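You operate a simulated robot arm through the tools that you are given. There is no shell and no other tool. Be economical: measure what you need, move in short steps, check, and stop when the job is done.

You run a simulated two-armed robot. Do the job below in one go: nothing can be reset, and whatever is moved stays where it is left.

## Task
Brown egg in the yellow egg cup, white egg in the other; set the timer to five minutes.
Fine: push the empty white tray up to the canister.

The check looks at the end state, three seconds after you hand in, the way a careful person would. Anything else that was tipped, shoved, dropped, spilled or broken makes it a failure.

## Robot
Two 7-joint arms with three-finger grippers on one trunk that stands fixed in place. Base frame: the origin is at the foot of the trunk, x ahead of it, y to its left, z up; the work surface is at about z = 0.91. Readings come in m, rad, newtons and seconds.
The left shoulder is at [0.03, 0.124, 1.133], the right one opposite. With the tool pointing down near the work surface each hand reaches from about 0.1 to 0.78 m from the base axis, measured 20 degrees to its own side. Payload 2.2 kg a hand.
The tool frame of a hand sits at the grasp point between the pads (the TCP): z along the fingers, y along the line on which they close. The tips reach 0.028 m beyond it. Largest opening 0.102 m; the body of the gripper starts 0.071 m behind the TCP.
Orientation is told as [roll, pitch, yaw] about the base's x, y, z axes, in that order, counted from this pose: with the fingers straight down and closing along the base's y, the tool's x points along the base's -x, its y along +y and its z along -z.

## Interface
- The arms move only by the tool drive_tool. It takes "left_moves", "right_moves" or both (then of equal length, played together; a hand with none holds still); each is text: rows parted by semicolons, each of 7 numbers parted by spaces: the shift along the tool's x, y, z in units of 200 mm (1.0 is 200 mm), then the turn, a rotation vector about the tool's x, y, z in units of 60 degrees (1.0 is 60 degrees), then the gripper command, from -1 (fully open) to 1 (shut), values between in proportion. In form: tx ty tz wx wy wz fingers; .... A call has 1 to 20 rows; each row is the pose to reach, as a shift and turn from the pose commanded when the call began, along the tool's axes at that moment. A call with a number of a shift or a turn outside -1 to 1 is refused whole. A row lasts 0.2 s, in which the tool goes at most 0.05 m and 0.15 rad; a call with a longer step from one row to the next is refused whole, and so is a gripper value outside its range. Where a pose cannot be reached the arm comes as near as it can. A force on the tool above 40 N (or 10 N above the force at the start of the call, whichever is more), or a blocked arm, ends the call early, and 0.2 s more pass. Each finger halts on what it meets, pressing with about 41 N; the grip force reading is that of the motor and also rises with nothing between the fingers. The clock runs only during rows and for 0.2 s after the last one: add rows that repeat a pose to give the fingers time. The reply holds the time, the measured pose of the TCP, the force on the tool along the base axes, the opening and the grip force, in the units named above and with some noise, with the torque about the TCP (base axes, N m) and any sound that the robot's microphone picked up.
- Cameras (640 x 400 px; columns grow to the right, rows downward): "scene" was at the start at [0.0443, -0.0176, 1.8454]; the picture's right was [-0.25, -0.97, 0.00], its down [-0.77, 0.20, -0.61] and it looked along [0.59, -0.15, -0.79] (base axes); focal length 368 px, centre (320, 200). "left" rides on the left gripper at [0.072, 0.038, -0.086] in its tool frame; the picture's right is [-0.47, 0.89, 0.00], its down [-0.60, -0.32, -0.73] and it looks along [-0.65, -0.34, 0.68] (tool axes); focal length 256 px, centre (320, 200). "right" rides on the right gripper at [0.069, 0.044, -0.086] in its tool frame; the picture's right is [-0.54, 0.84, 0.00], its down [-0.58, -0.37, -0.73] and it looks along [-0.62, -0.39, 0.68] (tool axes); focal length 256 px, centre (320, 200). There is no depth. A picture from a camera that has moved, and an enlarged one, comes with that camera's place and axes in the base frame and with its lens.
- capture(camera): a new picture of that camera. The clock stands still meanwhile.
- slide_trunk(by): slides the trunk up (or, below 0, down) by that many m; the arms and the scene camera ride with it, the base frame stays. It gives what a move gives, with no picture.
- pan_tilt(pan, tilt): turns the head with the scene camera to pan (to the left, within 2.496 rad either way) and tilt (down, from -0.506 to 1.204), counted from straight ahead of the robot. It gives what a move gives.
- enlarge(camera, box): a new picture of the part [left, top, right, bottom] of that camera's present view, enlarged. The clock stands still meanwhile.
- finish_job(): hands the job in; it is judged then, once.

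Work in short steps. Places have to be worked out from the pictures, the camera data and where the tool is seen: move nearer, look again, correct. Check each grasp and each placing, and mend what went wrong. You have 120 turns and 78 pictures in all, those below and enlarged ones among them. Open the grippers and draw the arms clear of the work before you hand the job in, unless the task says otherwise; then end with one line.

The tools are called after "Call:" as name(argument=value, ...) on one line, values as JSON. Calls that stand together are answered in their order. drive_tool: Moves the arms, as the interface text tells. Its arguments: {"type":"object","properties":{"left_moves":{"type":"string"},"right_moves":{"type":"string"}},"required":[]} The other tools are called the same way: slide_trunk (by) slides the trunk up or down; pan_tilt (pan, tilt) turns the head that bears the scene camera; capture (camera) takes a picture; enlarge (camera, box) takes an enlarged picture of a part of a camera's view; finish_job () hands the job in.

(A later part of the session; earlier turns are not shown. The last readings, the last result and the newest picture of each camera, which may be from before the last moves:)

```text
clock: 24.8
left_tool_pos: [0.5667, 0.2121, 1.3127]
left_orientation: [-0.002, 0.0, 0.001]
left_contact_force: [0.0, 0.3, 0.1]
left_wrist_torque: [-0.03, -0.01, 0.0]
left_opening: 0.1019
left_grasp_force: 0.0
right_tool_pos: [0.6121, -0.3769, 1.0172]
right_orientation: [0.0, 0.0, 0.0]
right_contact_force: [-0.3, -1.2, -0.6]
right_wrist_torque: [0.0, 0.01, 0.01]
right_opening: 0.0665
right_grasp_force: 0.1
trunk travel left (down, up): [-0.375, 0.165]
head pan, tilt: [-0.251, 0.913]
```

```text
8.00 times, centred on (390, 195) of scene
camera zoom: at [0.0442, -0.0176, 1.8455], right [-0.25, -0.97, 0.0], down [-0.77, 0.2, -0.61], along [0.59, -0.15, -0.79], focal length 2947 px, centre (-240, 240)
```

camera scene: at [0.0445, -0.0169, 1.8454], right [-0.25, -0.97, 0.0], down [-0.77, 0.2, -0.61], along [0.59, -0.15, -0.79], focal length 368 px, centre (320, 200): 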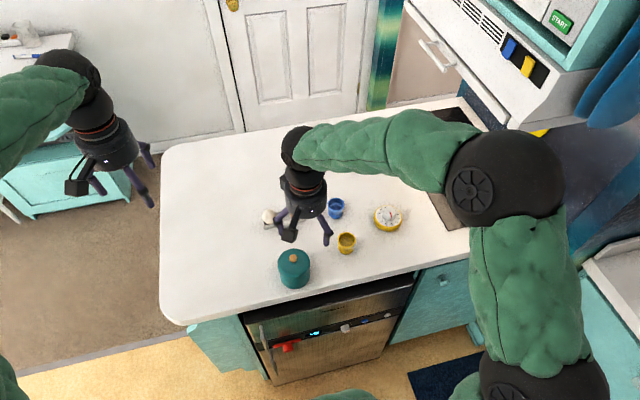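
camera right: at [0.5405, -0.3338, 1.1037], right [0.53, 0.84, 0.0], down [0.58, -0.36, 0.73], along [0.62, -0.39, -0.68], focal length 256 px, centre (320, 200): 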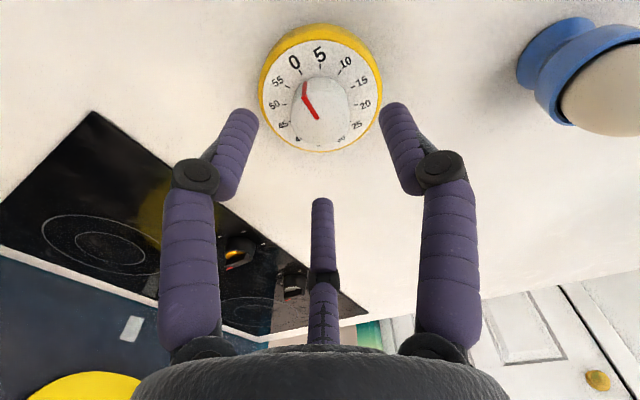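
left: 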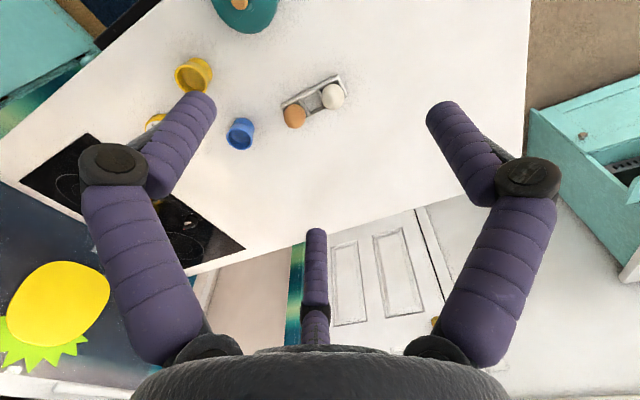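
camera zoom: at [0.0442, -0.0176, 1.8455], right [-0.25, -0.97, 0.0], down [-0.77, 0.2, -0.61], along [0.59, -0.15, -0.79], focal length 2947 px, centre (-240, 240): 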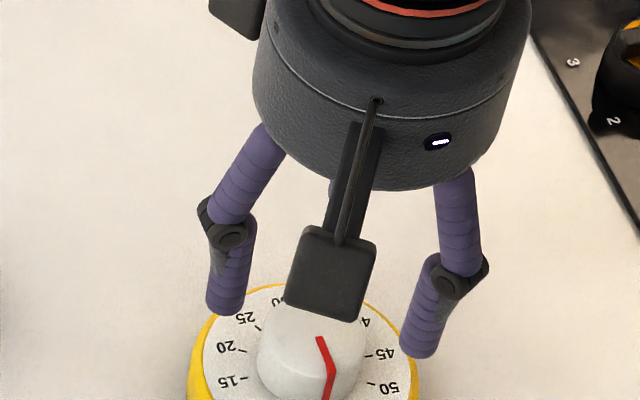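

The knob appears laterally centred between the fingers; I lower to z≈.985 to judge fore-aft centring.

Call:
drive_tool(right_moves="0 .008 .08 0 0 0 -.25; 0 .008 .16 0 0 0 -.25; 0 .008 .16 0 0 0 -.25")

Call:
capture(camera="right")

Call:
enlarge(camera="scene", box=[350, 180, 430, 230])

```text
clock: 25.6
left_tool_pos: [0.5675, 0.212, 1.312]
left_orientation: [0.001, 0.0, 0.0]
left_contact_force: [-0.7, 0.2, -0.6]
left_wrist_torque: [0.03, -0.06, 0.03]
left_opening: 0.102
left_grasp_force: 0.0
right_tool_pos: [0.6132, -0.3729, 0.9853]
right_orientation: [0.0, 0.0, -0.001]
right_contact_force: [-0.3, -0.2, -0.8]
right_wrist_torque: [0.03, -0.01, 0.0]
right_opening: 0.0639
right_grasp_force: 0.0
trunk travel left (down, up): [-0.375, 0.165]
head pan, tilt: [-0.251, 0.913]
```

```text
38 pictures are left
camera right: at [0.5419, -0.3309, 1.0732], right [0.54, 0.84, 0.0], down [0.58, -0.36, 0.73], along [0.62, -0.39, -0.68], focal length 256 px, centre (320, 200)
```

right: 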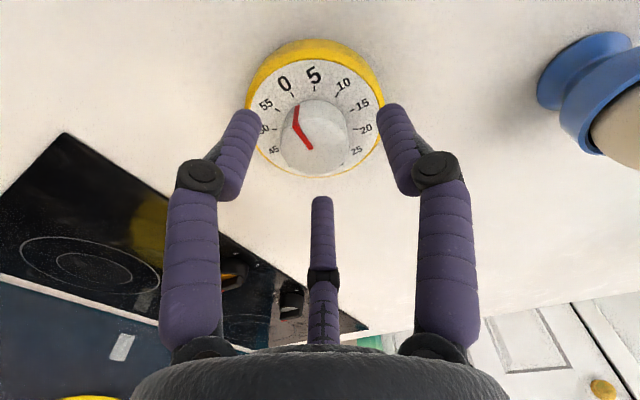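

```text
8.00 times, centred on (390, 205) of scene
camera zoom: at [0.0441, -0.0174, 1.8455], right [-0.25, -0.97, 0.0], down [-0.77, 0.2, -0.61], along [0.59, -0.15, -0.79], focal length 2947 px, centre (-240, 160)
```

zoom: 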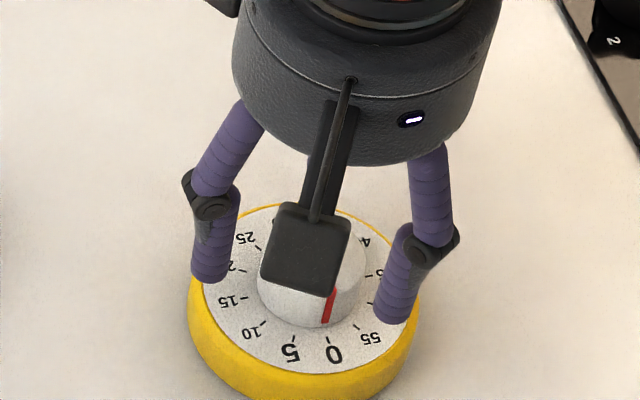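

Slight correction: shift 3 mm back and 1 mm in -y, lower to z≈.973, and close to ~47 mm to check centring before touching.

Call:
drive_tool(right_moves=".015 -.005 .03 0 0 0 -.25; .015 -.005 .06 0 0 0 -.1; .015 -.005 .06 0 0 0 .08; .015 -.005 .06 0 0 0 .08")

Call:
enlarge(camera="right", box=[220, 30, 412, 150])

Call:
enlarge(camera="scene", box=[350, 180, 430, 230])

```text
clock: 26.6
left_tool_pos: [0.5674, 0.2121, 1.3127]
left_orientation: [0.0, -0.001, 0.001]
left_contact_force: [0.3, 0.4, -0.2]
left_wrist_torque: [0.0, -0.02, 0.02]
left_opening: 0.1019
left_grasp_force: 0.0
right_tool_pos: [0.6082, -0.3742, 0.975]
right_orientation: [-0.001, -0.001, -0.001]
right_contact_force: [0.0, -0.5, -0.2]
right_wrist_torque: [0.01, 0.0, 0.0]
right_opening: 0.0471
right_grasp_force: 0.2
trunk travel left (down, up): [-0.375, 0.165]
head pan, tilt: [-0.251, 0.913]
```

```text
3.33 times, centred on (316, 90) of right
camera zoom: at [0.5387, -0.3316, 1.0614], right [0.54, 0.84, 0.0], down [0.58, -0.37, 0.73], along [0.62, -0.39, -0.68], focal length 853 px, centre (333, 567)
```

zoom: 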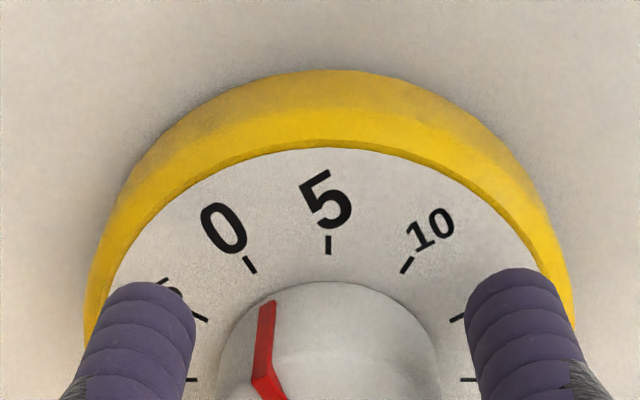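

```text
8.00 times, centred on (390, 205) of scene
camera zoom: at [0.0445, -0.0176, 1.8454], right [-0.25, -0.97, 0.0], down [-0.77, 0.2, -0.61], along [0.59, -0.15, -0.79], focal length 2947 px, centre (-240, 160)
```

zoom: 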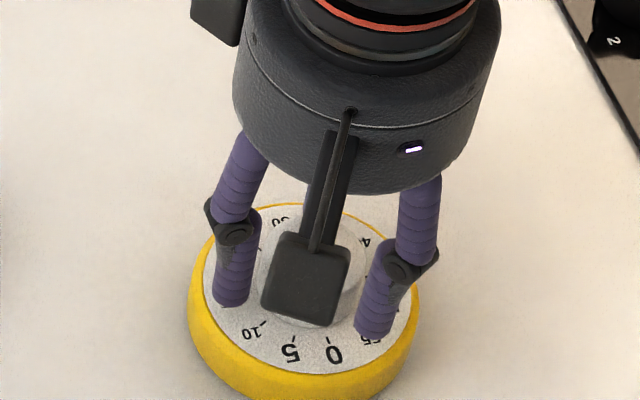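

Pointer is at 0 and the fingers straddle the knob evenly. I lower 3 mm and close on the knob.

Call:
drive_tool(right_moves="0 0 .015 0 0 0 .12; 0 0 .015 0 0 0 .2; 0 0 .015 0 0 0 .26; 0 0 .015 0 0 0 .3; 0 0 .015 0 0 0 .3")

Call:
enlarge(camera="right", box=[220, 30, 412, 150])

```text
clock: 27.8
left_tool_pos: [0.5661, 0.2118, 1.3113]
left_orientation: [0.0, 0.001, -0.001]
left_contact_force: [0.2, -0.8, 0.5]
left_wrist_torque: [0.01, 0.01, 0.0]
left_opening: 0.1021
left_grasp_force: 0.1
right_tool_pos: [0.609, -0.3744, 0.9722]
right_orientation: [-0.001, 0.001, -0.001]
right_contact_force: [3.4, -2.6, 0.8]
right_wrist_torque: [-0.06, -0.13, 0.02]
right_opening: 0.0387
right_grasp_force: 2.4
trunk travel left (down, up): [-0.375, 0.165]
head pan, tilt: [-0.251, 0.913]
```

```text
3.33 times, centred on (316, 90) of right
camera zoom: at [0.5388, -0.3316, 1.0584], right [0.54, 0.84, 0.0], down [0.58, -0.37, 0.73], along [0.62, -0.39, -0.68], focal length 853 px, centre (333, 567)
```

zoom: 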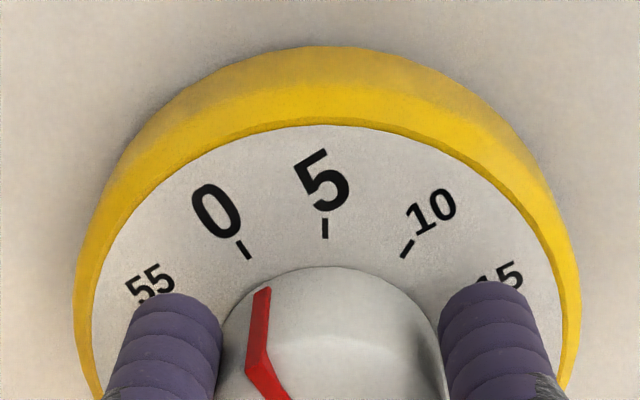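

The (+x,-y) finger touches first; I shift the hand 2 mm that way and tighten.

Call:
drive_tool(right_moves="-.006 -.004 0 0 0 0 .3; -.011 -.006 0 0 0 0 .32; -.011 -.006 0 0 0 0 .36; -.011 -.006 0 0 0 0 .36")

```text
clock: 28.8
left_tool_pos: [0.5669, 0.2113, 1.3128]
left_orientation: [0.0, 0.001, 0.0]
left_contact_force: [-0.5, -0.1, 0.2]
left_wrist_torque: [0.01, -0.01, -0.02]
left_opening: 0.102
left_grasp_force: 0.0
right_tool_pos: [0.6115, -0.3754, 0.9721]
right_orientation: [0.002, 0.002, 0.001]
right_contact_force: [0.3, 1.1, 1.4]
right_wrist_torque: [0.04, 0.02, 0.0]
right_opening: 0.0362
right_grasp_force: 40.2
trunk travel left (down, up): [-0.375, 0.165]
head pan, tilt: [-0.251, 0.913]
```

Firm, balanced grip (40 N, net force ~0). Now turn clockwise 30° about the tool z.

Call:
drive_tool(right_moves="0 0 0 0 0 .1 .36; 0 0 0 0 0 .2 .36; 0 0 0 0 0 .3 .36; 0 0 0 0 0 .4 .36; 0 0 0 0 0 .5 .36; 0 0 0 0 0 .5 .36")

Call:
capture(camera="right")

Call:
enlarge(camera="scene", box=[350, 180, 430, 230])

```text
clock: 30.2
left_tool_pos: [0.5677, 0.2108, 1.3124]
left_orientation: [-0.001, 0.001, -0.001]
left_contact_force: [0.2, 0.6, -0.6]
left_wrist_torque: [-0.02, 0.0, 0.01]
left_opening: 0.1021
left_grasp_force: 0.0
right_tool_pos: [0.612, -0.3751, 0.9721]
right_orientation: [0.001, 0.0, -0.526]
right_contact_force: [0.6, -0.2, 0.3]
right_wrist_torque: [0.01, 0.01, 0.0]
right_opening: 0.0362
right_grasp_force: 40.8
trunk travel left (down, up): [-0.375, 0.165]
head pan, tilt: [-0.251, 0.913]
```

```text
33 pictures are left
camera right: at [0.5727, -0.3037, 1.0589], right [0.89, 0.46, 0.0], down [0.32, -0.6, 0.73], along [0.34, -0.65, -0.68], focal length 256 px, centre (320, 200)
```

right: 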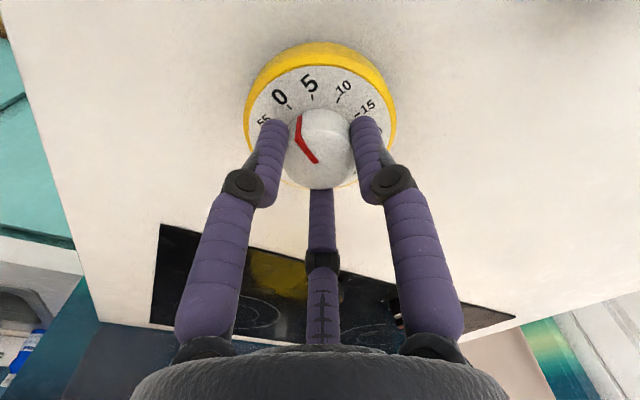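

```text
8.00 times, centred on (390, 205) of scene
camera zoom: at [0.0448, -0.0178, 1.8454], right [-0.25, -0.97, 0.0], down [-0.77, 0.2, -0.61], along [0.59, -0.15, -0.79], focal length 2947 px, centre (-240, 160)
```

zoom: 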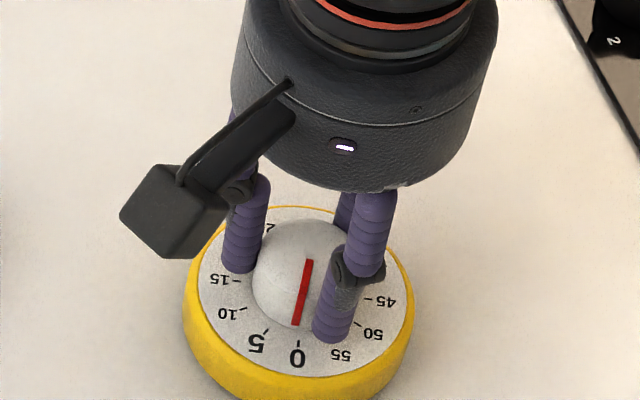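

The whole timer turned with the knob (no torque). I turn it back to where it was, then try again while pressing down so the base is held by friction.

Call:
drive_tool(right_moves="0 0 0 0 0 -.1 .36; 0 0 0 0 0 -.2 .36; 0 0 0 0 0 -.3 .36; 0 0 0 0 0 -.4 .36; 0 0 0 0 0 -.5 .36; 0 0 0 0 0 -.5 .36")

Call:
drive_tool(right_moves="0 0 .005 0 0 0 .36; 0 0 .01 0 0 0 .36; 0 0 .01 0 0 0 .36")

Call:
enlarge(camera="scene", box=[350, 180, 430, 230])

```text
clock: 31.6
left_tool_pos: [0.5674, 0.2131, 1.3123]
left_orientation: [0.001, 0.0, 0.0]
left_contact_force: [-0.3, 0.0, -0.4]
left_wrist_torque: [0.03, 0.0, 0.02]
left_opening: 0.1021
left_grasp_force: 0.1
right_tool_pos: [0.6122, -0.3752, 0.9719]
right_orientation: [-0.002, 0.0, 0.0]
right_contact_force: [-0.2, -0.8, -0.1]
right_wrist_torque: [0.02, 0.01, 0.01]
right_opening: 0.0364
right_grasp_force: 40.7
trunk travel left (down, up): [-0.375, 0.165]
head pan, tilt: [-0.251, 0.913]
```

```text
clock: 32.4
left_tool_pos: [0.5669, 0.212, 1.3127]
left_orientation: [-0.002, -0.001, -0.001]
left_contact_force: [-0.1, 0.7, -0.4]
left_wrist_torque: [-0.01, 0.0, -0.01]
left_opening: 0.102
left_grasp_force: 0.1
right_tool_pos: [0.6117, -0.376, 0.9721]
right_orientation: [0.001, 0.0, -0.002]
right_contact_force: [-1.2, -0.5, 0.5]
right_wrist_torque: [0.04, 0.09, 0.0]
right_opening: 0.0365
right_grasp_force: 41.0
trunk travel left (down, up): [-0.375, 0.165]
head pan, tilt: [-0.251, 0.913]
```

```text
8.00 times, centred on (390, 205) of scene
camera zoom: at [0.0445, -0.0177, 1.8455], right [-0.25, -0.97, 0.0], down [-0.77, 0.2, -0.61], along [0.59, -0.15, -0.79], focal length 2947 px, centre (-240, 160)
```

zoom: 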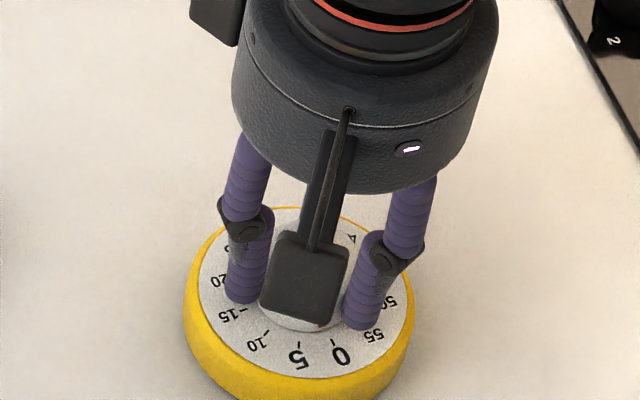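

A 2 mm push gives almost no force yet. I press further in small steps and read the force.

Call:
drive_tool(right_moves="0 0 .01 0 0 0 .36; 0 0 .02 0 0 0 .36; 0 0 .03 0 0 0 .36; 0 0 .03 0 0 0 .36")

```text
clock: 33.4
left_tool_pos: [0.5638, 0.2129, 1.3139]
left_orientation: [-0.002, -0.001, -0.002]
left_contact_force: [-1.0, -0.2, 0.5]
left_wrist_torque: [0.0, -0.01, -0.01]
left_opening: 0.1022
left_grasp_force: 0.1
right_tool_pos: [0.6114, -0.3756, 0.9688]
right_orientation: [-0.004, -0.006, -0.001]
right_contact_force: [-7.6, 0.2, 33.3]
right_wrist_torque: [-0.05, 0.28, 0.01]
right_opening: 0.037
right_grasp_force: 41.1
trunk travel left (down, up): [-0.375, 0.165]
head pan, tilt: [-0.251, 0.913]
```

Now 33 N downward press. I turn clockwise 30° while holding that, relaxing by 1 mm.

Call:
drive_tool(right_moves="0 0 -.004 0 0 .05 .36; 0 0 -.004 0 0 .1 .36; 0 0 -.004 0 0 .15 .36; 0 0 -.004 0 0 .2 .36; 0 0 -.004 0 0 .2 .36")

Call:
enlarge(camera="scene", box=[350, 180, 430, 230])

```text
clock: 34.6
left_tool_pos: [0.5645, 0.2129, 1.3127]
left_orientation: [0.001, -0.002, 0.002]
left_contact_force: [0.8, -0.5, 0.5]
left_wrist_torque: [0.0, 0.02, -0.01]
left_opening: 0.1017
left_grasp_force: 0.1
right_tool_pos: [0.6116, -0.3747, 0.9695]
right_orientation: [0.002, -0.006, -0.211]
right_contact_force: [-2.4, -4.5, 29.4]
right_wrist_torque: [-0.43, -0.1, -0.01]
right_opening: 0.0368
right_grasp_force: 40.7
trunk travel left (down, up): [-0.375, 0.165]
head pan, tilt: [-0.251, 0.913]
```

```text
8.00 times, centred on (390, 205) of scene
camera zoom: at [0.0409, -0.0162, 1.8456], right [-0.25, -0.97, 0.0], down [-0.77, 0.2, -0.61], along [0.59, -0.15, -0.79], focal length 2947 px, centre (-240, 160)
```

zoom: 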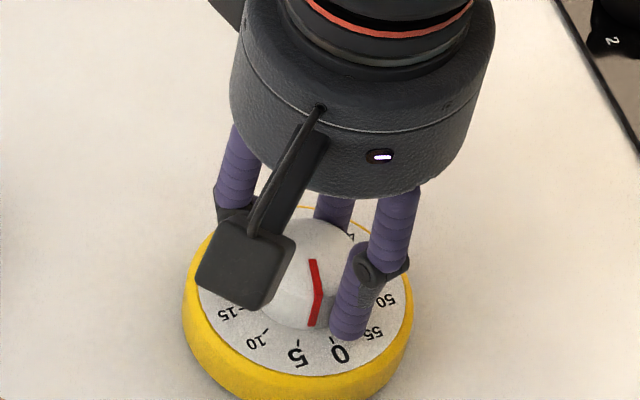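

The base now stays put and the knob turns. Continue another 12° and look.

Call:
drive_tool(right_moves="0 0 0 0 0 .05 .36; 0 0 0 0 0 .1 .36; 0 0 0 0 0 .15 .36; 0 0 0 0 0 .2 .36; 0 0 0 0 0 .2 .36")

Call:
enlarge(camera="scene", box=[350, 180, 430, 230])

Call:
enlarge(camera="right", box=[220, 30, 412, 150])

```text
clock: 35.8
left_tool_pos: [0.5639, 0.2127, 1.312]
left_orientation: [-0.001, -0.001, 0.0]
left_contact_force: [0.9, -0.6, -0.1]
left_wrist_torque: [-0.01, 0.0, 0.03]
left_opening: 0.1019
left_grasp_force: 0.1
right_tool_pos: [0.612, -0.3746, 0.9686]
right_orientation: [0.0, -0.004, -0.42]
right_contact_force: [-2.0, -6.4, 27.9]
right_wrist_torque: [-0.47, 0.05, 0.02]
right_opening: 0.0366
right_grasp_force: 40.9
trunk travel left (down, up): [-0.375, 0.165]
head pan, tilt: [-0.251, 0.913]
```

```text
8.00 times, centred on (390, 205) of scene
camera zoom: at [0.041, -0.0163, 1.8456], right [-0.25, -0.97, 0.0], down [-0.77, 0.2, -0.61], along [0.59, -0.15, -0.79], focal length 2947 px, centre (-240, 160)
```

zoom: 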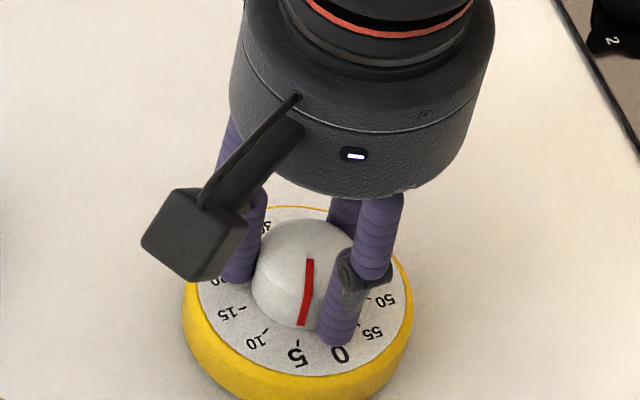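

```text
3.33 times, centred on (316, 90) of right
camera zoom: at [0.5649, -0.3079, 1.0547], right [0.83, 0.55, 0.0], down [0.37, -0.57, 0.73], along [0.41, -0.61, -0.68], focal length 853 px, centre (333, 567)
```

zoom: 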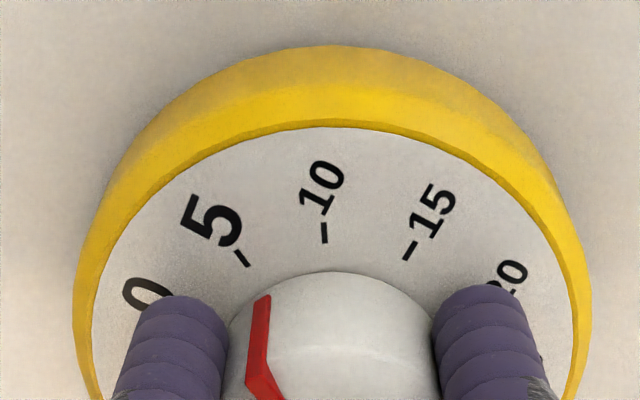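

Pointer now relates to tick 5 just as it did to tick 0 at first. I relieve the press, open, and rise to check.

Call:
drive_tool(right_moves="0 0 -.02 0 0 0 .36; 0 0 -.03 0 0 0 .36; 0 0 -.03 0 0 0 .25; 0 0 -.03 0 0 0 .1; 0 0 -.03 0 0 0 -.1; 0 0 -.03 0 0 0 -.2; 0 0 -.1 0 0 0 -.2; 0 0 -.3 0 0 0 -.2; 0 0 -.5 0 0 0 -.2; 0 0 -.7 0 0 0 -.2")

Call:
drive_tool(right_moves="0 0 0 0 0 -.1 0; 0 0 0 0 0 -.2 0; 0 0 0 0 0 -.3 0; 0 0 0 0 0 -.4 0")

Call:
drive_tool(right_moves=".2 .05 0 0 0 0 0; .4 .1 0 0 0 0 0; .6 .15 0 0 0 0 0")

Call:
capture(camera="right")

Call:
enlarge(camera="scene", box=[350, 180, 430, 230])

```text
clock: 38.0
left_tool_pos: [0.5653, 0.2124, 1.3129]
left_orientation: [-0.001, 0.001, 0.001]
left_contact_force: [0.2, 0.7, -0.6]
left_wrist_torque: [0.0, 0.01, 0.01]
left_opening: 0.1019
left_grasp_force: 0.0
right_tool_pos: [0.6078, -0.3734, 1.1033]
right_orientation: [0.0, 0.0, -0.417]
right_contact_force: [-0.6, -0.2, 0.4]
right_wrist_torque: [-0.01, -0.02, 0.03]
right_opening: 0.0613
right_grasp_force: 0.1
trunk travel left (down, up): [-0.375, 0.165]
head pan, tilt: [-0.251, 0.913]
```

```text
clock: 39.0
left_tool_pos: [0.5667, 0.2116, 1.3128]
left_orientation: [0.0, 0.0, 0.001]
left_contact_force: [-0.6, -0.3, -1.1]
left_wrist_torque: [0.01, 0.01, 0.01]
left_opening: 0.1019
left_grasp_force: 0.0
right_tool_pos: [0.612, -0.3752, 1.1044]
right_orientation: [-0.001, -0.001, -0.001]
right_contact_force: [-0.1, -0.7, 0.5]
right_wrist_torque: [0.01, 0.02, -0.03]
right_opening: 0.0507
right_grasp_force: 0.0
trunk travel left (down, up): [-0.375, 0.165]
head pan, tilt: [-0.251, 0.913]
```

```text
clock: 39.8
left_tool_pos: [0.5663, 0.2121, 1.3128]
left_orientation: [0.0, -0.002, 0.0]
left_contact_force: [-1.0, 0.7, -0.3]
left_wrist_torque: [0.0, 0.0, -0.01]
left_opening: 0.1018
left_grasp_force: 0.1
right_tool_pos: [0.4894, -0.3403, 1.1068]
right_orientation: [0.001, -0.002, -0.003]
right_contact_force: [-0.2, -0.1, 0.3]
right_wrist_torque: [-0.02, -0.03, -0.01]
right_opening: 0.051
right_grasp_force: 0.1
trunk travel left (down, up): [-0.375, 0.165]
head pan, tilt: [-0.251, 0.913]
```

```text
27 pictures are left
camera right: at [0.4195, -0.2978, 1.193], right [0.54, 0.84, 0.0], down [0.57, -0.36, 0.73], along [0.62, -0.39, -0.68], focal length 256 px, centre (320, 200)
```

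right: 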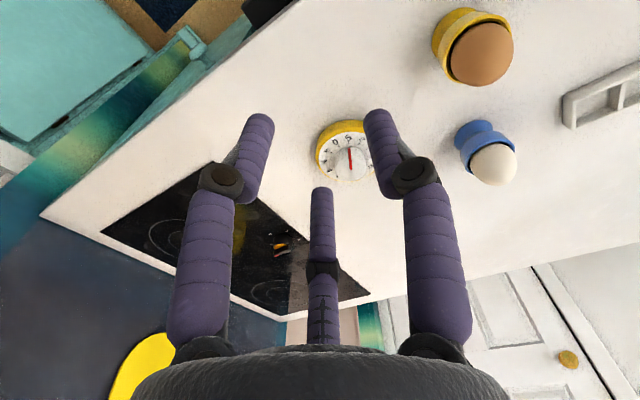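

```text
8.00 times, centred on (390, 205) of scene
camera zoom: at [0.0423, -0.0171, 1.8455], right [-0.25, -0.97, 0.0], down [-0.77, 0.2, -0.61], along [0.59, -0.15, -0.79], focal length 2947 px, centre (-240, 160)
```

zoom: 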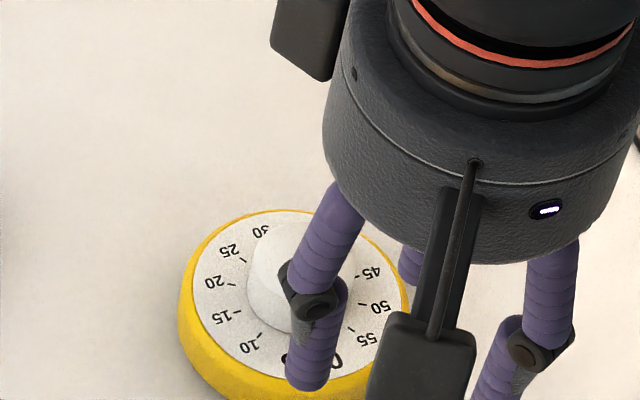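

The hand blocks the view; I move it sideways/up and look at the timer again.

Call:
drive_tool(right_moves=".0 -.1 -.2 0 0 0 0; 0 -.2 -.4 0 0 0 0; 0 -.3 -.6 0 0 0 0; .15 -.4 -.75 0 0 0 0; .3 -.4 -.75 0 0 0 0")

Call:
enlarge(camera="scene", box=[350, 180, 430, 230])

Call:
capture(camera="right")

```text
clock: 41.0
left_tool_pos: [0.567, 0.2129, 1.3135]
left_orientation: [-0.003, 0.001, 0.001]
left_contact_force: [-0.4, -0.6, -0.2]
left_wrist_torque: [-0.02, 0.0, -0.02]
left_opening: 0.102
left_grasp_force: 0.1
right_tool_pos: [0.4301, -0.4256, 1.2578]
right_orientation: [0.0, 0.0, -0.001]
right_contact_force: [0.0, 0.8, -1.2]
right_wrist_torque: [0.0, -0.03, -0.01]
right_opening: 0.0512
right_grasp_force: 0.1
trunk travel left (down, up): [-0.375, 0.165]
head pan, tilt: [-0.251, 0.913]
```

```text
8.00 times, centred on (390, 205) of scene
camera zoom: at [0.0433, -0.017, 1.8455], right [-0.25, -0.97, 0.0], down [-0.77, 0.2, -0.61], along [0.59, -0.15, -0.79], focal length 2947 px, centre (-240, 160)
```

zoom: 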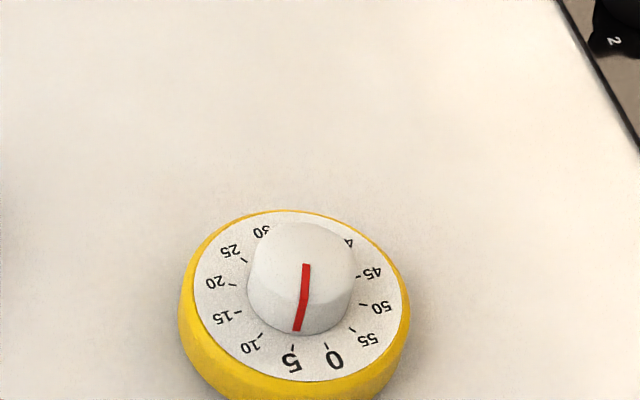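

```text
24 pictures are left
camera right: at [0.361, -0.3827, 1.3443], right [0.53, 0.84, 0.0], down [0.58, -0.37, 0.73], along [0.62, -0.39, -0.68], focal length 256 px, centre (320, 200)
```

right: 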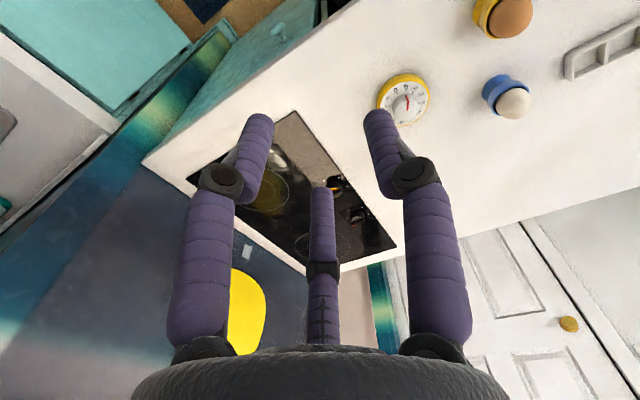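

Pointer is close to 5; I zoom harder to measure the angle.

Call:
enlarge(camera="scene", box=[370, 203, 404, 231])

Call:
enlarge(camera="right", box=[370, 66, 440, 130])

```text
14.29 times, centred on (387, 217) of scene
camera zoom: at [0.0433, -0.017, 1.8455], right [-0.25, -0.97, 0.0], down [-0.77, 0.2, -0.61], along [0.59, -0.15, -0.79], focal length 5262 px, centre (-637, -43)
```

zoom: 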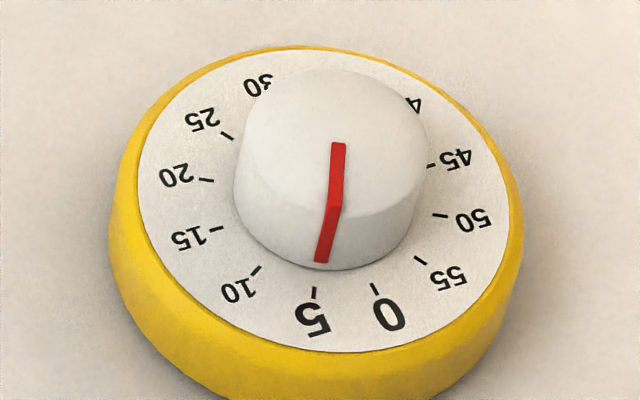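

```text
6.25 times, centred on (405, 98) of right
camera zoom: at [0.361, -0.3827, 1.3443], right [0.53, 0.84, 0.0], down [0.58, -0.37, 0.73], along [0.62, -0.39, -0.68], focal length 1600 px, centre (-211, 838)
```

zoom: 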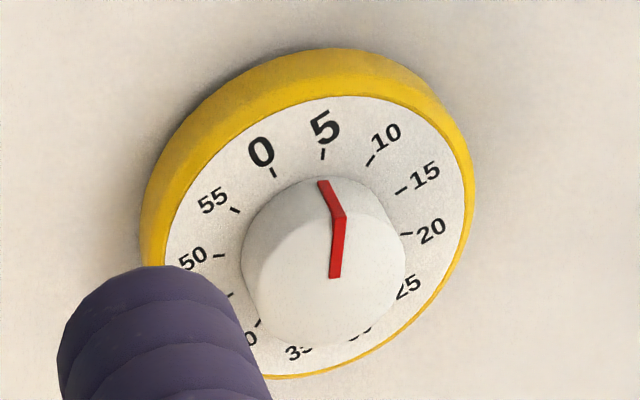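

The pointer stands on 5 within measurement error in both views. Next the tray: it spans x .677–.719, y -.134…-.008; I bring the right hand behind it, yawed 30° so two fingers face the tray.

Call:
drive_tool(right_moves="-.13 .16 .08 0 0 0 -.18; -.26 .32 .16 0 0 0 -.18; -.39 .48 .24 0 0 0 -.18; -.52 .64 .32 0 0 0 -.18; -.65 .8 .4 0 0 0 -.18; -.8 .95 .45 0 0 0 -.18")

Call:
drive_tool(right_moves="-.17 .16 0 0 0 -.1 -.18; -.34 .32 0 0 0 -.2 -.18; -.51 .48 0 0 0 -.3 -.18; -.68 .64 0 0 0 -.4 -.18; -.85 .8 0 0 0 -.5 -.18; -.88 .82 .1 0 0 -.5 -.18")

Call:
capture(camera="scene")

```text
clock: 42.4
left_tool_pos: [0.5687, 0.213, 1.311]
left_orientation: [0.001, 0.002, -0.003]
left_contact_force: [0.0, -0.1, 0.1]
left_wrist_torque: [-0.01, 0.04, -0.03]
left_opening: 0.1019
left_grasp_force: 0.0
right_tool_pos: [0.5927, -0.237, 1.167]
right_orientation: [0.0, 0.002, -0.002]
right_contact_force: [0.0, -0.5, -0.1]
right_wrist_torque: [0.06, 0.0, -0.05]
right_opening: 0.0601
right_grasp_force: 0.1
trunk travel left (down, up): [-0.375, 0.165]
head pan, tilt: [-0.251, 0.913]
```

```text
clock: 43.8
left_tool_pos: [0.567, 0.2098, 1.3118]
left_orientation: [0.0, 0.0, -0.002]
left_contact_force: [0.3, -0.1, -0.4]
left_wrist_torque: [0.01, -0.05, -0.02]
left_opening: 0.1018
left_grasp_force: 0.1
right_tool_pos: [0.7422, -0.0771, 1.1522]
right_orientation: [0.0, 0.001, 0.523]
right_contact_force: [-0.6, 0.4, 0.6]
right_wrist_torque: [0.01, -0.03, -0.02]
right_opening: 0.0601
right_grasp_force: 0.1
right hand out of reach, approached as far as the arm can: row 5, 6
trunk travel left (down, up): [-0.375, 0.165]
head pan, tilt: [-0.251, 0.913]
```

```text
21 pictures are left
camera scene: at [0.0442, -0.0183, 1.8455], right [-0.25, -0.97, 0.0], down [-0.77, 0.2, -0.61], along [0.59, -0.15, -0.79], focal length 368 px, centre (320, 200)
```

scene: 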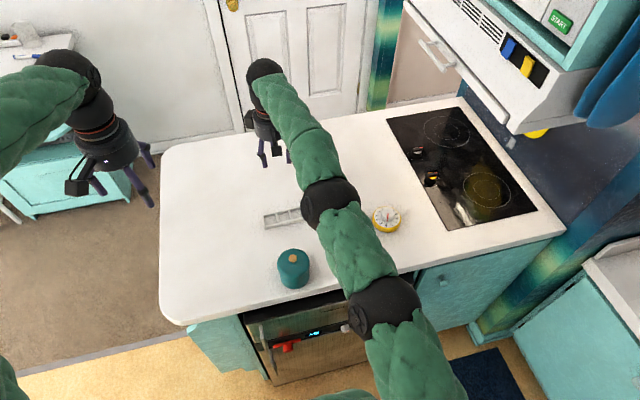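

Reach is short at this height but grows lower down. I descend to z≈1.02 above/behind the tray and read the position.

Call:
drive_tool(right_moves="0 0 .15 0 0 0 -.18; 0 0 .3 0 0 0 -.18; 0 0 .45 0 0 0 -.18; 0 0 .6 0 0 0 -.18; 0 0 .65 0 0 0 -.18; 0 0 .65 0 0 0 -.18")

Call:
capture(camera="right")

Call:
enlarge(camera="scene", box=[230, 140, 390, 240])

```text
clock: 45.2
left_tool_pos: [0.5681, 0.2116, 1.3114]
left_orientation: [0.001, 0.0, -0.002]
left_contact_force: [-0.7, 0.4, 0.3]
left_wrist_torque: [0.01, 0.0, -0.02]
left_opening: 0.1019
left_grasp_force: 0.1
right_tool_pos: [0.7459, -0.0756, 1.0199]
right_orientation: [0.001, -0.001, 0.523]
right_contact_force: [-0.7, 0.3, -0.2]
right_wrist_torque: [0.0, -0.01, 0.0]
right_opening: 0.0601
right_grasp_force: 0.1
trunk travel left (down, up): [-0.375, 0.165]
head pan, tilt: [-0.251, 0.913]
```

```text
20 pictures are left
camera right: at [0.6617, -0.0734, 1.1069], right [0.04, 1.0, 0.0], down [0.68, -0.03, 0.73], along [0.73, -0.03, -0.68], focal length 256 px, centre (320, 200)
```

right: 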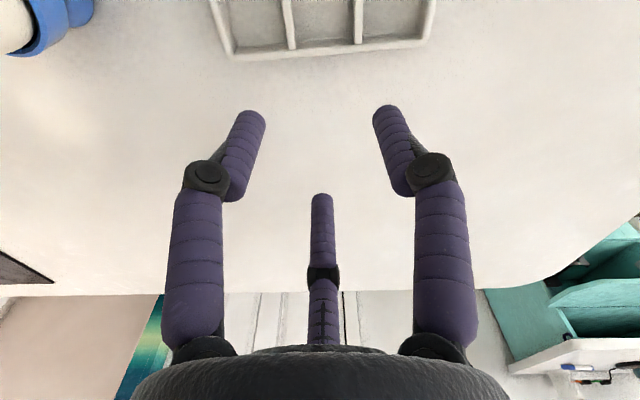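

```text
4.00 times, centred on (310, 190) of scene
camera zoom: at [0.0447, -0.0173, 1.8455], right [-0.25, -0.97, 0.0], down [-0.77, 0.2, -0.61], along [0.59, -0.15, -0.79], focal length 1473 px, centre (360, 240)
```

zoom: 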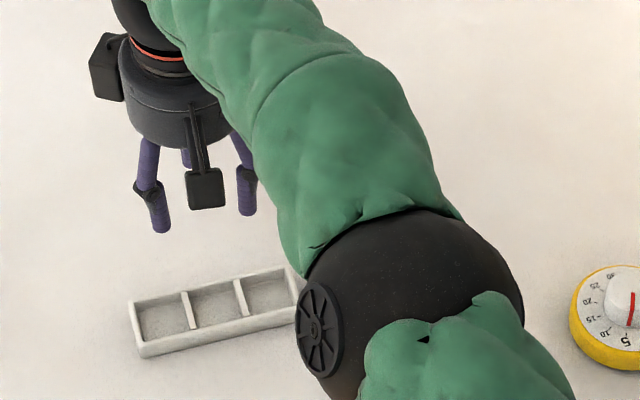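

Tray back edge is at x≈.722, centre y≈-.071; the hand is at .746. I move out to x≈.760 and check reach.

Call:
drive_tool(right_moves="-.07 -.018 0 0 0 0 -.18; -.07 -.018 .1 0 0 0 -.18; -.07 -.018 .1 0 0 0 -.18")

Call:
capture(camera="right")

```text
clock: 46.0
left_tool_pos: [0.5662, 0.2125, 1.3131]
left_orientation: [-0.001, 0.0, 0.0]
left_contact_force: [-0.1, 0.2, 0.2]
left_wrist_torque: [0.0, 0.01, 0.0]
left_opening: 0.1018
left_grasp_force: 0.1
right_tool_pos: [0.7439, -0.073, 1.0024]
right_orientation: [0.0, 0.0, 0.524]
right_contact_force: [-0.8, -0.4, -0.2]
right_wrist_torque: [0.03, 0.04, 0.03]
right_opening: 0.0602
right_grasp_force: 0.1
right hand out of reach, approached as far as the arm can: row 1, 2, 3
trunk travel left (down, up): [-0.375, 0.165]
head pan, tilt: [-0.251, 0.913]
```

```text
18 pictures are left
camera right: at [0.6617, -0.0701, 1.0892], right [0.04, 1.0, 0.0], down [0.68, -0.03, 0.73], along [0.73, -0.03, -0.68], focal length 256 px, centre (320, 200)
```

right: 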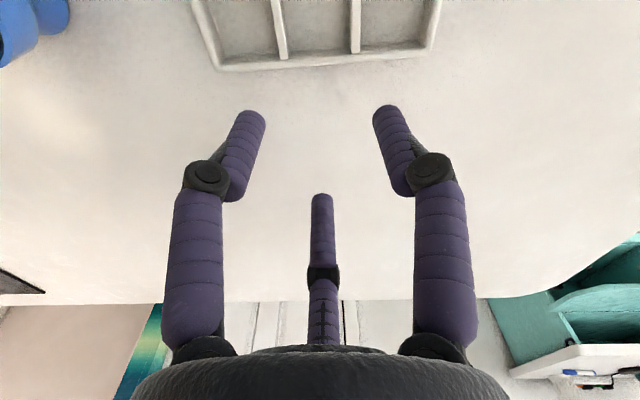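

Reach ends at x≈.745, so I'll instead straddle the tray with the hand fully open (rear finger behind it), drag it some 5 cm, then re-approach from behind. I move above the tray at x≈.687, opening.

Call:
drive_tool(right_moves=".08 .05 0 0 0 0 -.6; .16 .1 0 0 0 0 -1; .242 .151 0 0 0 0 -1; .242 .151 0 0 0 0 -1")

Call:
capture(camera="right")

Call:
enlarge(camera="scene", box=[230, 160, 390, 260])

```text
clock: 47.0
left_tool_pos: [0.5668, 0.2122, 1.3119]
left_orientation: [-0.001, 0.0, 0.0]
left_contact_force: [-0.2, 0.4, 0.0]
left_wrist_torque: [0.0, 0.0, -0.03]
left_opening: 0.1019
left_grasp_force: 0.0
right_tool_pos: [0.6871, -0.0726, 1.0014]
right_orientation: [-0.001, 0.002, 0.522]
right_contact_force: [0.2, 0.1, -0.1]
right_wrist_torque: [-0.03, 0.01, -0.02]
right_opening: 0.1021
right_grasp_force: 0.0
trunk travel left (down, up): [-0.375, 0.165]
head pan, tilt: [-0.251, 0.913]
```

```text
17 pictures are left
camera right: at [0.6042, -0.0692, 1.0882], right [0.04, 1.0, 0.0], down [0.68, -0.03, 0.73], along [0.73, -0.03, -0.68], focal length 256 px, centre (320, 200)
```

right: 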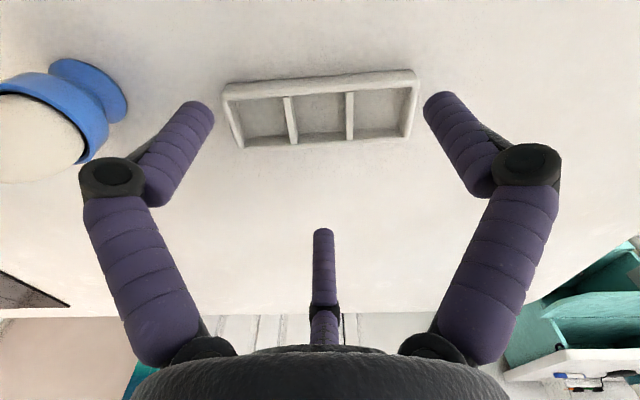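

```text
4.00 times, centred on (310, 210) of scene
camera zoom: at [0.0449, -0.0173, 1.8454], right [-0.25, -0.97, 0.0], down [-0.77, 0.2, -0.61], along [0.59, -0.15, -0.79], focal length 1473 px, centre (360, 160)
```

zoom: 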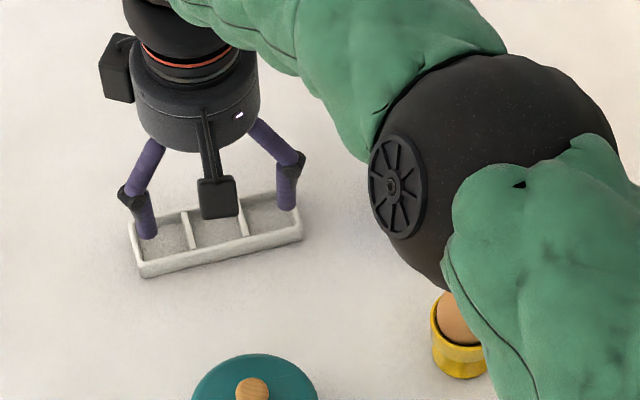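

Tray sits centred between the fingers. I descend with the hand to z≈.944, tips just above the table, straddling the tray.

Call:
drive_tool(right_moves="0 0 .1 0 0 0 -1; 0 0 .2 0 0 0 -1; 0 0 .285 0 0 0 -1; 0 0 .285 0 0 0 -1")

Call:
capture(camera="right")

Call:
capture(camera="scene")

```text
clock: 48.0
left_tool_pos: [0.5668, 0.2124, 1.3123]
left_orientation: [0.0, -0.001, -0.001]
left_contact_force: [-0.2, 0.5, 0.0]
left_wrist_torque: [0.01, 0.01, -0.03]
left_opening: 0.1017
left_grasp_force: 0.0
right_tool_pos: [0.6857, -0.0705, 0.9459]
right_orientation: [0.0, 0.001, 0.523]
right_contact_force: [-0.3, 0.7, -0.5]
right_wrist_torque: [0.0, 0.03, 0.05]
right_opening: 0.102
right_grasp_force: 0.1
trunk travel left (down, up): [-0.375, 0.165]
head pan, tilt: [-0.251, 0.913]
```

```text
15 pictures are left
camera right: at [0.6032, -0.0683, 1.0327], right [0.04, 1.0, 0.0], down [0.68, -0.03, 0.73], along [0.73, -0.03, -0.68], focal length 256 px, centre (320, 200)
```

right: 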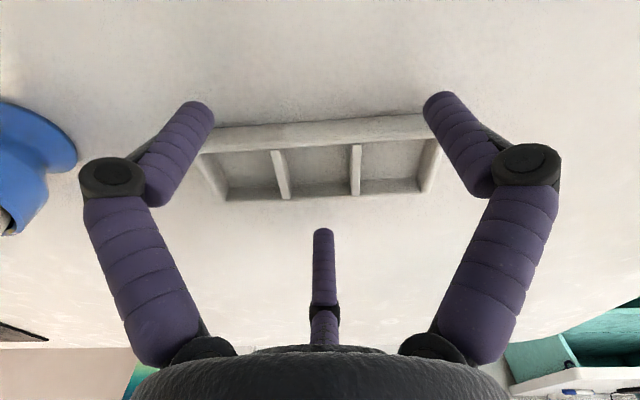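

```text
14 pictures are left
camera scene: at [0.0441, -0.0173, 1.8455], right [-0.25, -0.97, 0.0], down [-0.77, 0.2, -0.61], along [0.59, -0.15, -0.79], focal length 368 px, centre (320, 200)
```

scene: 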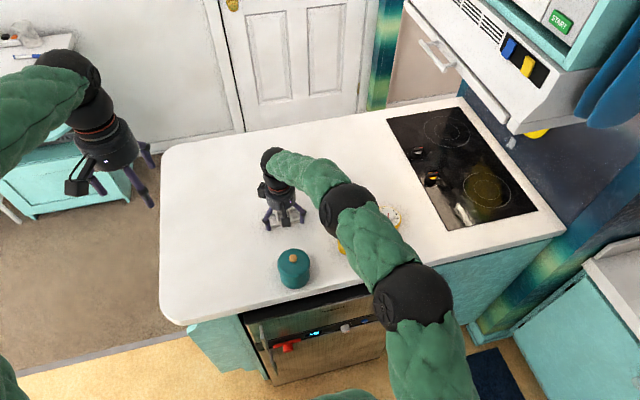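

The rear finger stands behind the tray. I lower 3 mm and drag slowly toward the robot by 68 mm (tray moves ~5 cm).

Call:
drive_tool(right_moves="0 0 .015 0 0 0 -1; .04 .023 .015 0 0 0 -1; .08 .046 .015 0 0 0 -1; .12 .069 .015 0 0 0 -1; .16 .092 .015 0 0 0 -1; .2 .115 .015 0 0 0 -1; .24 .139 .015 0 0 0 -1; .27 .156 .015 0 0 0 -1; .294 .17 .015 0 0 0 -1; .294 .17 .015 0 0 0 -1")

Call:
capture(camera="right")

```text
clock: 50.2
left_tool_pos: [0.5668, 0.2123, 1.3121]
left_orientation: [0.001, 0.0, -0.001]
left_contact_force: [-1.0, 0.2, 0.9]
left_wrist_torque: [0.03, -0.02, -0.03]
left_opening: 0.1018
left_grasp_force: 0.1
right_tool_pos: [0.6183, -0.0703, 0.9432]
right_orientation: [-0.001, 0.0, 0.522]
right_contact_force: [-0.2, 0.6, 0.0]
right_wrist_torque: [0.03, -0.02, -0.01]
right_opening: 0.1022
right_grasp_force: 0.1
trunk travel left (down, up): [-0.375, 0.165]
head pan, tilt: [-0.251, 0.913]
```

```text
13 pictures are left
camera right: at [0.5354, -0.0685, 1.0296], right [0.04, 1.0, 0.0], down [0.68, -0.03, 0.73], along [0.73, -0.03, -0.68], focal length 256 px, centre (320, 200)
```

right: 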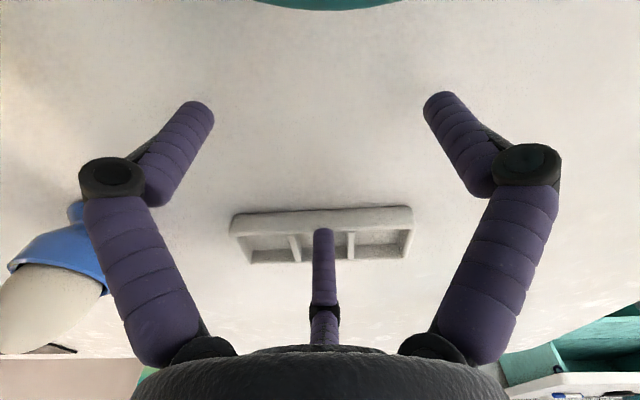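

The rear finger seems to have passed over the tray without force. I look closely to understand the heights.

Call:
enlarge(camera="right", box=[220, 180, 428, 310])

Call:
enlarge(camera="scene", box=[240, 180, 368, 260])

```text
3.08 times, centred on (324, 245) of right
camera zoom: at [0.5354, -0.0685, 1.0296], right [0.04, 1.0, 0.0], down [0.68, -0.03, 0.73], along [0.73, -0.03, -0.68], focal length 788 px, centre (308, 62)
```

zoom: 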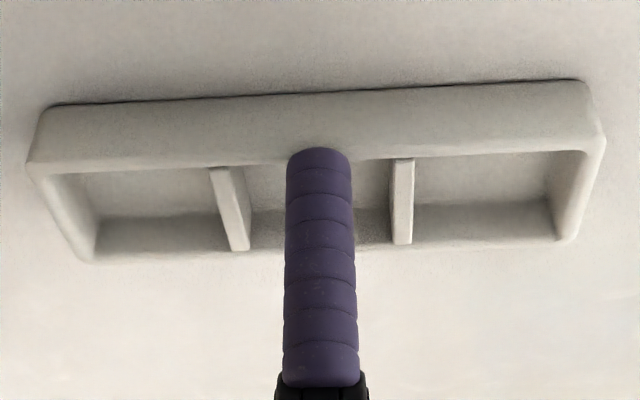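

```text
5.00 times, centred on (304, 220) of scene
camera zoom: at [0.0446, -0.0174, 1.8454], right [-0.25, -0.97, 0.0], down [-0.77, 0.2, -0.61], along [0.59, -0.15, -0.79], focal length 1842 px, centre (400, 100)
```

zoom: 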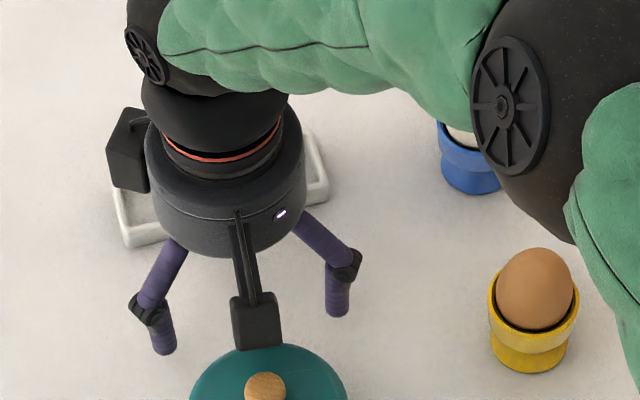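

The tray hasn't moved: with the hand fully open the fingertips sit higher (~15 mm below TCP), so it skimmed over. I'll set that finger into the middle compartment and tow by the front wall about 35 mm: first up, forward 2 cm, down to z≈.936.

Call:
drive_tool(right_moves="0 0 -.06 0 0 0 -1; 0 0 -.12 0 0 0 -1; -.043 -.025 -.12 0 0 0 -1; -.087 -.05 -.12 0 0 0 -1; -.087 -.05 -.04 0 0 0 -1; -.087 -.05 0 0 0 0 -1; -.087 -.05 .035 0 0 0 -1; -.087 -.05 .035 0 0 0 -1")

Call:
enlarge(camera="right", box=[220, 160, 428, 290])

```text
clock: 52.0
left_tool_pos: [0.5669, 0.213, 1.3129]
left_orientation: [0.001, -0.001, -0.002]
left_contact_force: [-1.0, 0.2, -0.2]
left_wrist_torque: [0.02, -0.03, 0.02]
left_opening: 0.1021
left_grasp_force: 0.1
right_tool_pos: [0.6395, -0.0718, 0.9357]
right_orientation: [0.0, -0.001, 0.521]
right_contact_force: [0.0, 0.1, -0.2]
right_wrist_torque: [-0.02, 0.03, -0.01]
right_opening: 0.102
right_grasp_force: 0.0
trunk travel left (down, up): [-0.375, 0.165]
head pan, tilt: [-0.251, 0.913]
```

```text
3.08 times, centred on (324, 225) of right
camera zoom: at [0.5553, -0.0691, 1.0228], right [0.04, 1.0, 0.0], down [0.68, -0.03, 0.73], along [0.73, -0.03, -0.68], focal length 788 px, centre (308, 123)
```

zoom: 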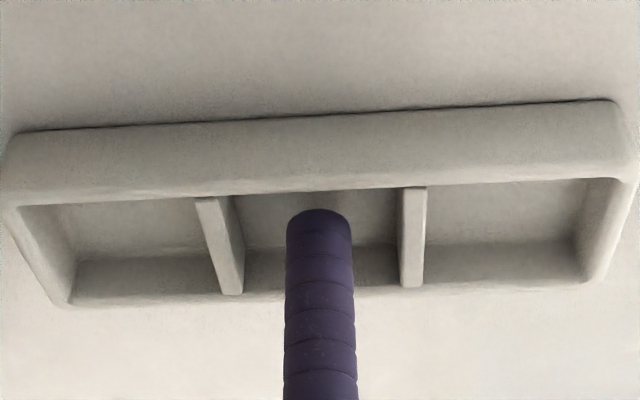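

The finger is now inside the middle compartment. I tow -x by 45 mm slowly.

Call:
drive_tool(right_moves=".03 .0175 0 0 0 0 -1; .06 .035 0 0 0 0 -1; .09 .052 0 0 0 0 -1; .12 .069 0 0 0 0 -1; .15 .087 0 0 0 0 -1; .175 .101 0 0 0 0 -1; .195 .1125 0 0 0 0 -1; .195 .1125 0 0 0 0 -1")

Call:
enlarge(camera="right", box=[180, 100, 468, 280])

```text
clock: 53.8
left_tool_pos: [0.5669, 0.2131, 1.3121]
left_orientation: [0.001, 0.0, -0.001]
left_contact_force: [0.2, -0.8, -0.3]
left_wrist_torque: [-0.02, -0.01, -0.01]
left_opening: 0.1019
left_grasp_force: 0.1
right_tool_pos: [0.5946, -0.0704, 0.9374]
right_orientation: [-0.002, -0.005, 0.522]
right_contact_force: [5.4, -0.7, 16.2]
right_wrist_torque: [0.08, 1.87, 0.03]
right_opening: 0.102
right_grasp_force: 0.0
trunk travel left (down, up): [-0.375, 0.165]
head pan, tilt: [-0.251, 0.913]
```

```text
2.22 times, centred on (324, 190) of right
camera zoom: at [0.5114, -0.0677, 1.0233], right [0.04, 1.0, 0.0], down [0.68, -0.03, 0.73], along [0.73, -0.03, -0.68], focal length 569 px, centre (311, 222)
```

zoom: 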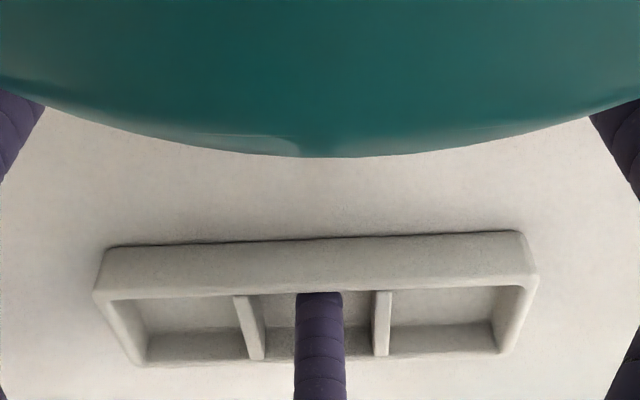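

There is a 16 N upward force with torque placing it at the camera bracket, i.e. touching the canister top. I lift straight up at once and check the canister.

Call:
drive_tool(right_moves="-.01 -.006 -.05 0 0 0 -1; -.01 -.006 -.2 0 0 0 -1; -.01 -.006 -.4 0 0 0 -1; -.01 -.006 -.6 0 0 0 -1; -.1 -.06 -.7 0 0 0 -.6; -.3 -.17 -.7 0 0 0 -.3; -.45 -.26 -.7 0 0 0 -.1")

Call:
enlarge(camera="scene", box=[240, 180, 420, 292])

```text
clock: 55.4
left_tool_pos: [0.5675, 0.212, 1.3119]
left_orientation: [0.001, -0.001, -0.001]
left_contact_force: [-0.3, -1.1, -0.1]
left_wrist_torque: [-0.01, 0.06, -0.03]
left_opening: 0.1022
left_grasp_force: 0.0
right_tool_pos: [0.6976, -0.0708, 1.0765]
right_orientation: [0.0, 0.0, 0.524]
right_contact_force: [0.0, 1.0, 0.4]
right_wrist_torque: [0.02, 0.01, 0.04]
right_opening: 0.0563
right_grasp_force: 0.1
trunk travel left (down, up): [-0.375, 0.165]
head pan, tilt: [-0.251, 0.913]
```

```text
3.56 times, centred on (330, 236) of scene
camera zoom: at [0.0452, -0.0173, 1.8454], right [-0.25, -0.97, 0.0], down [-0.77, 0.2, -0.61], along [0.59, -0.15, -0.79], focal length 1310 px, centre (284, 72)
```

zoom: 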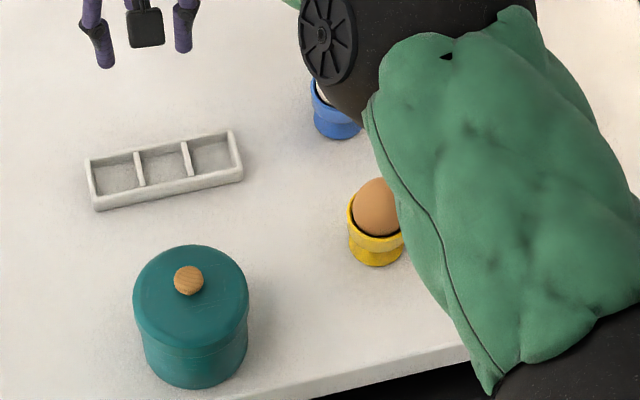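

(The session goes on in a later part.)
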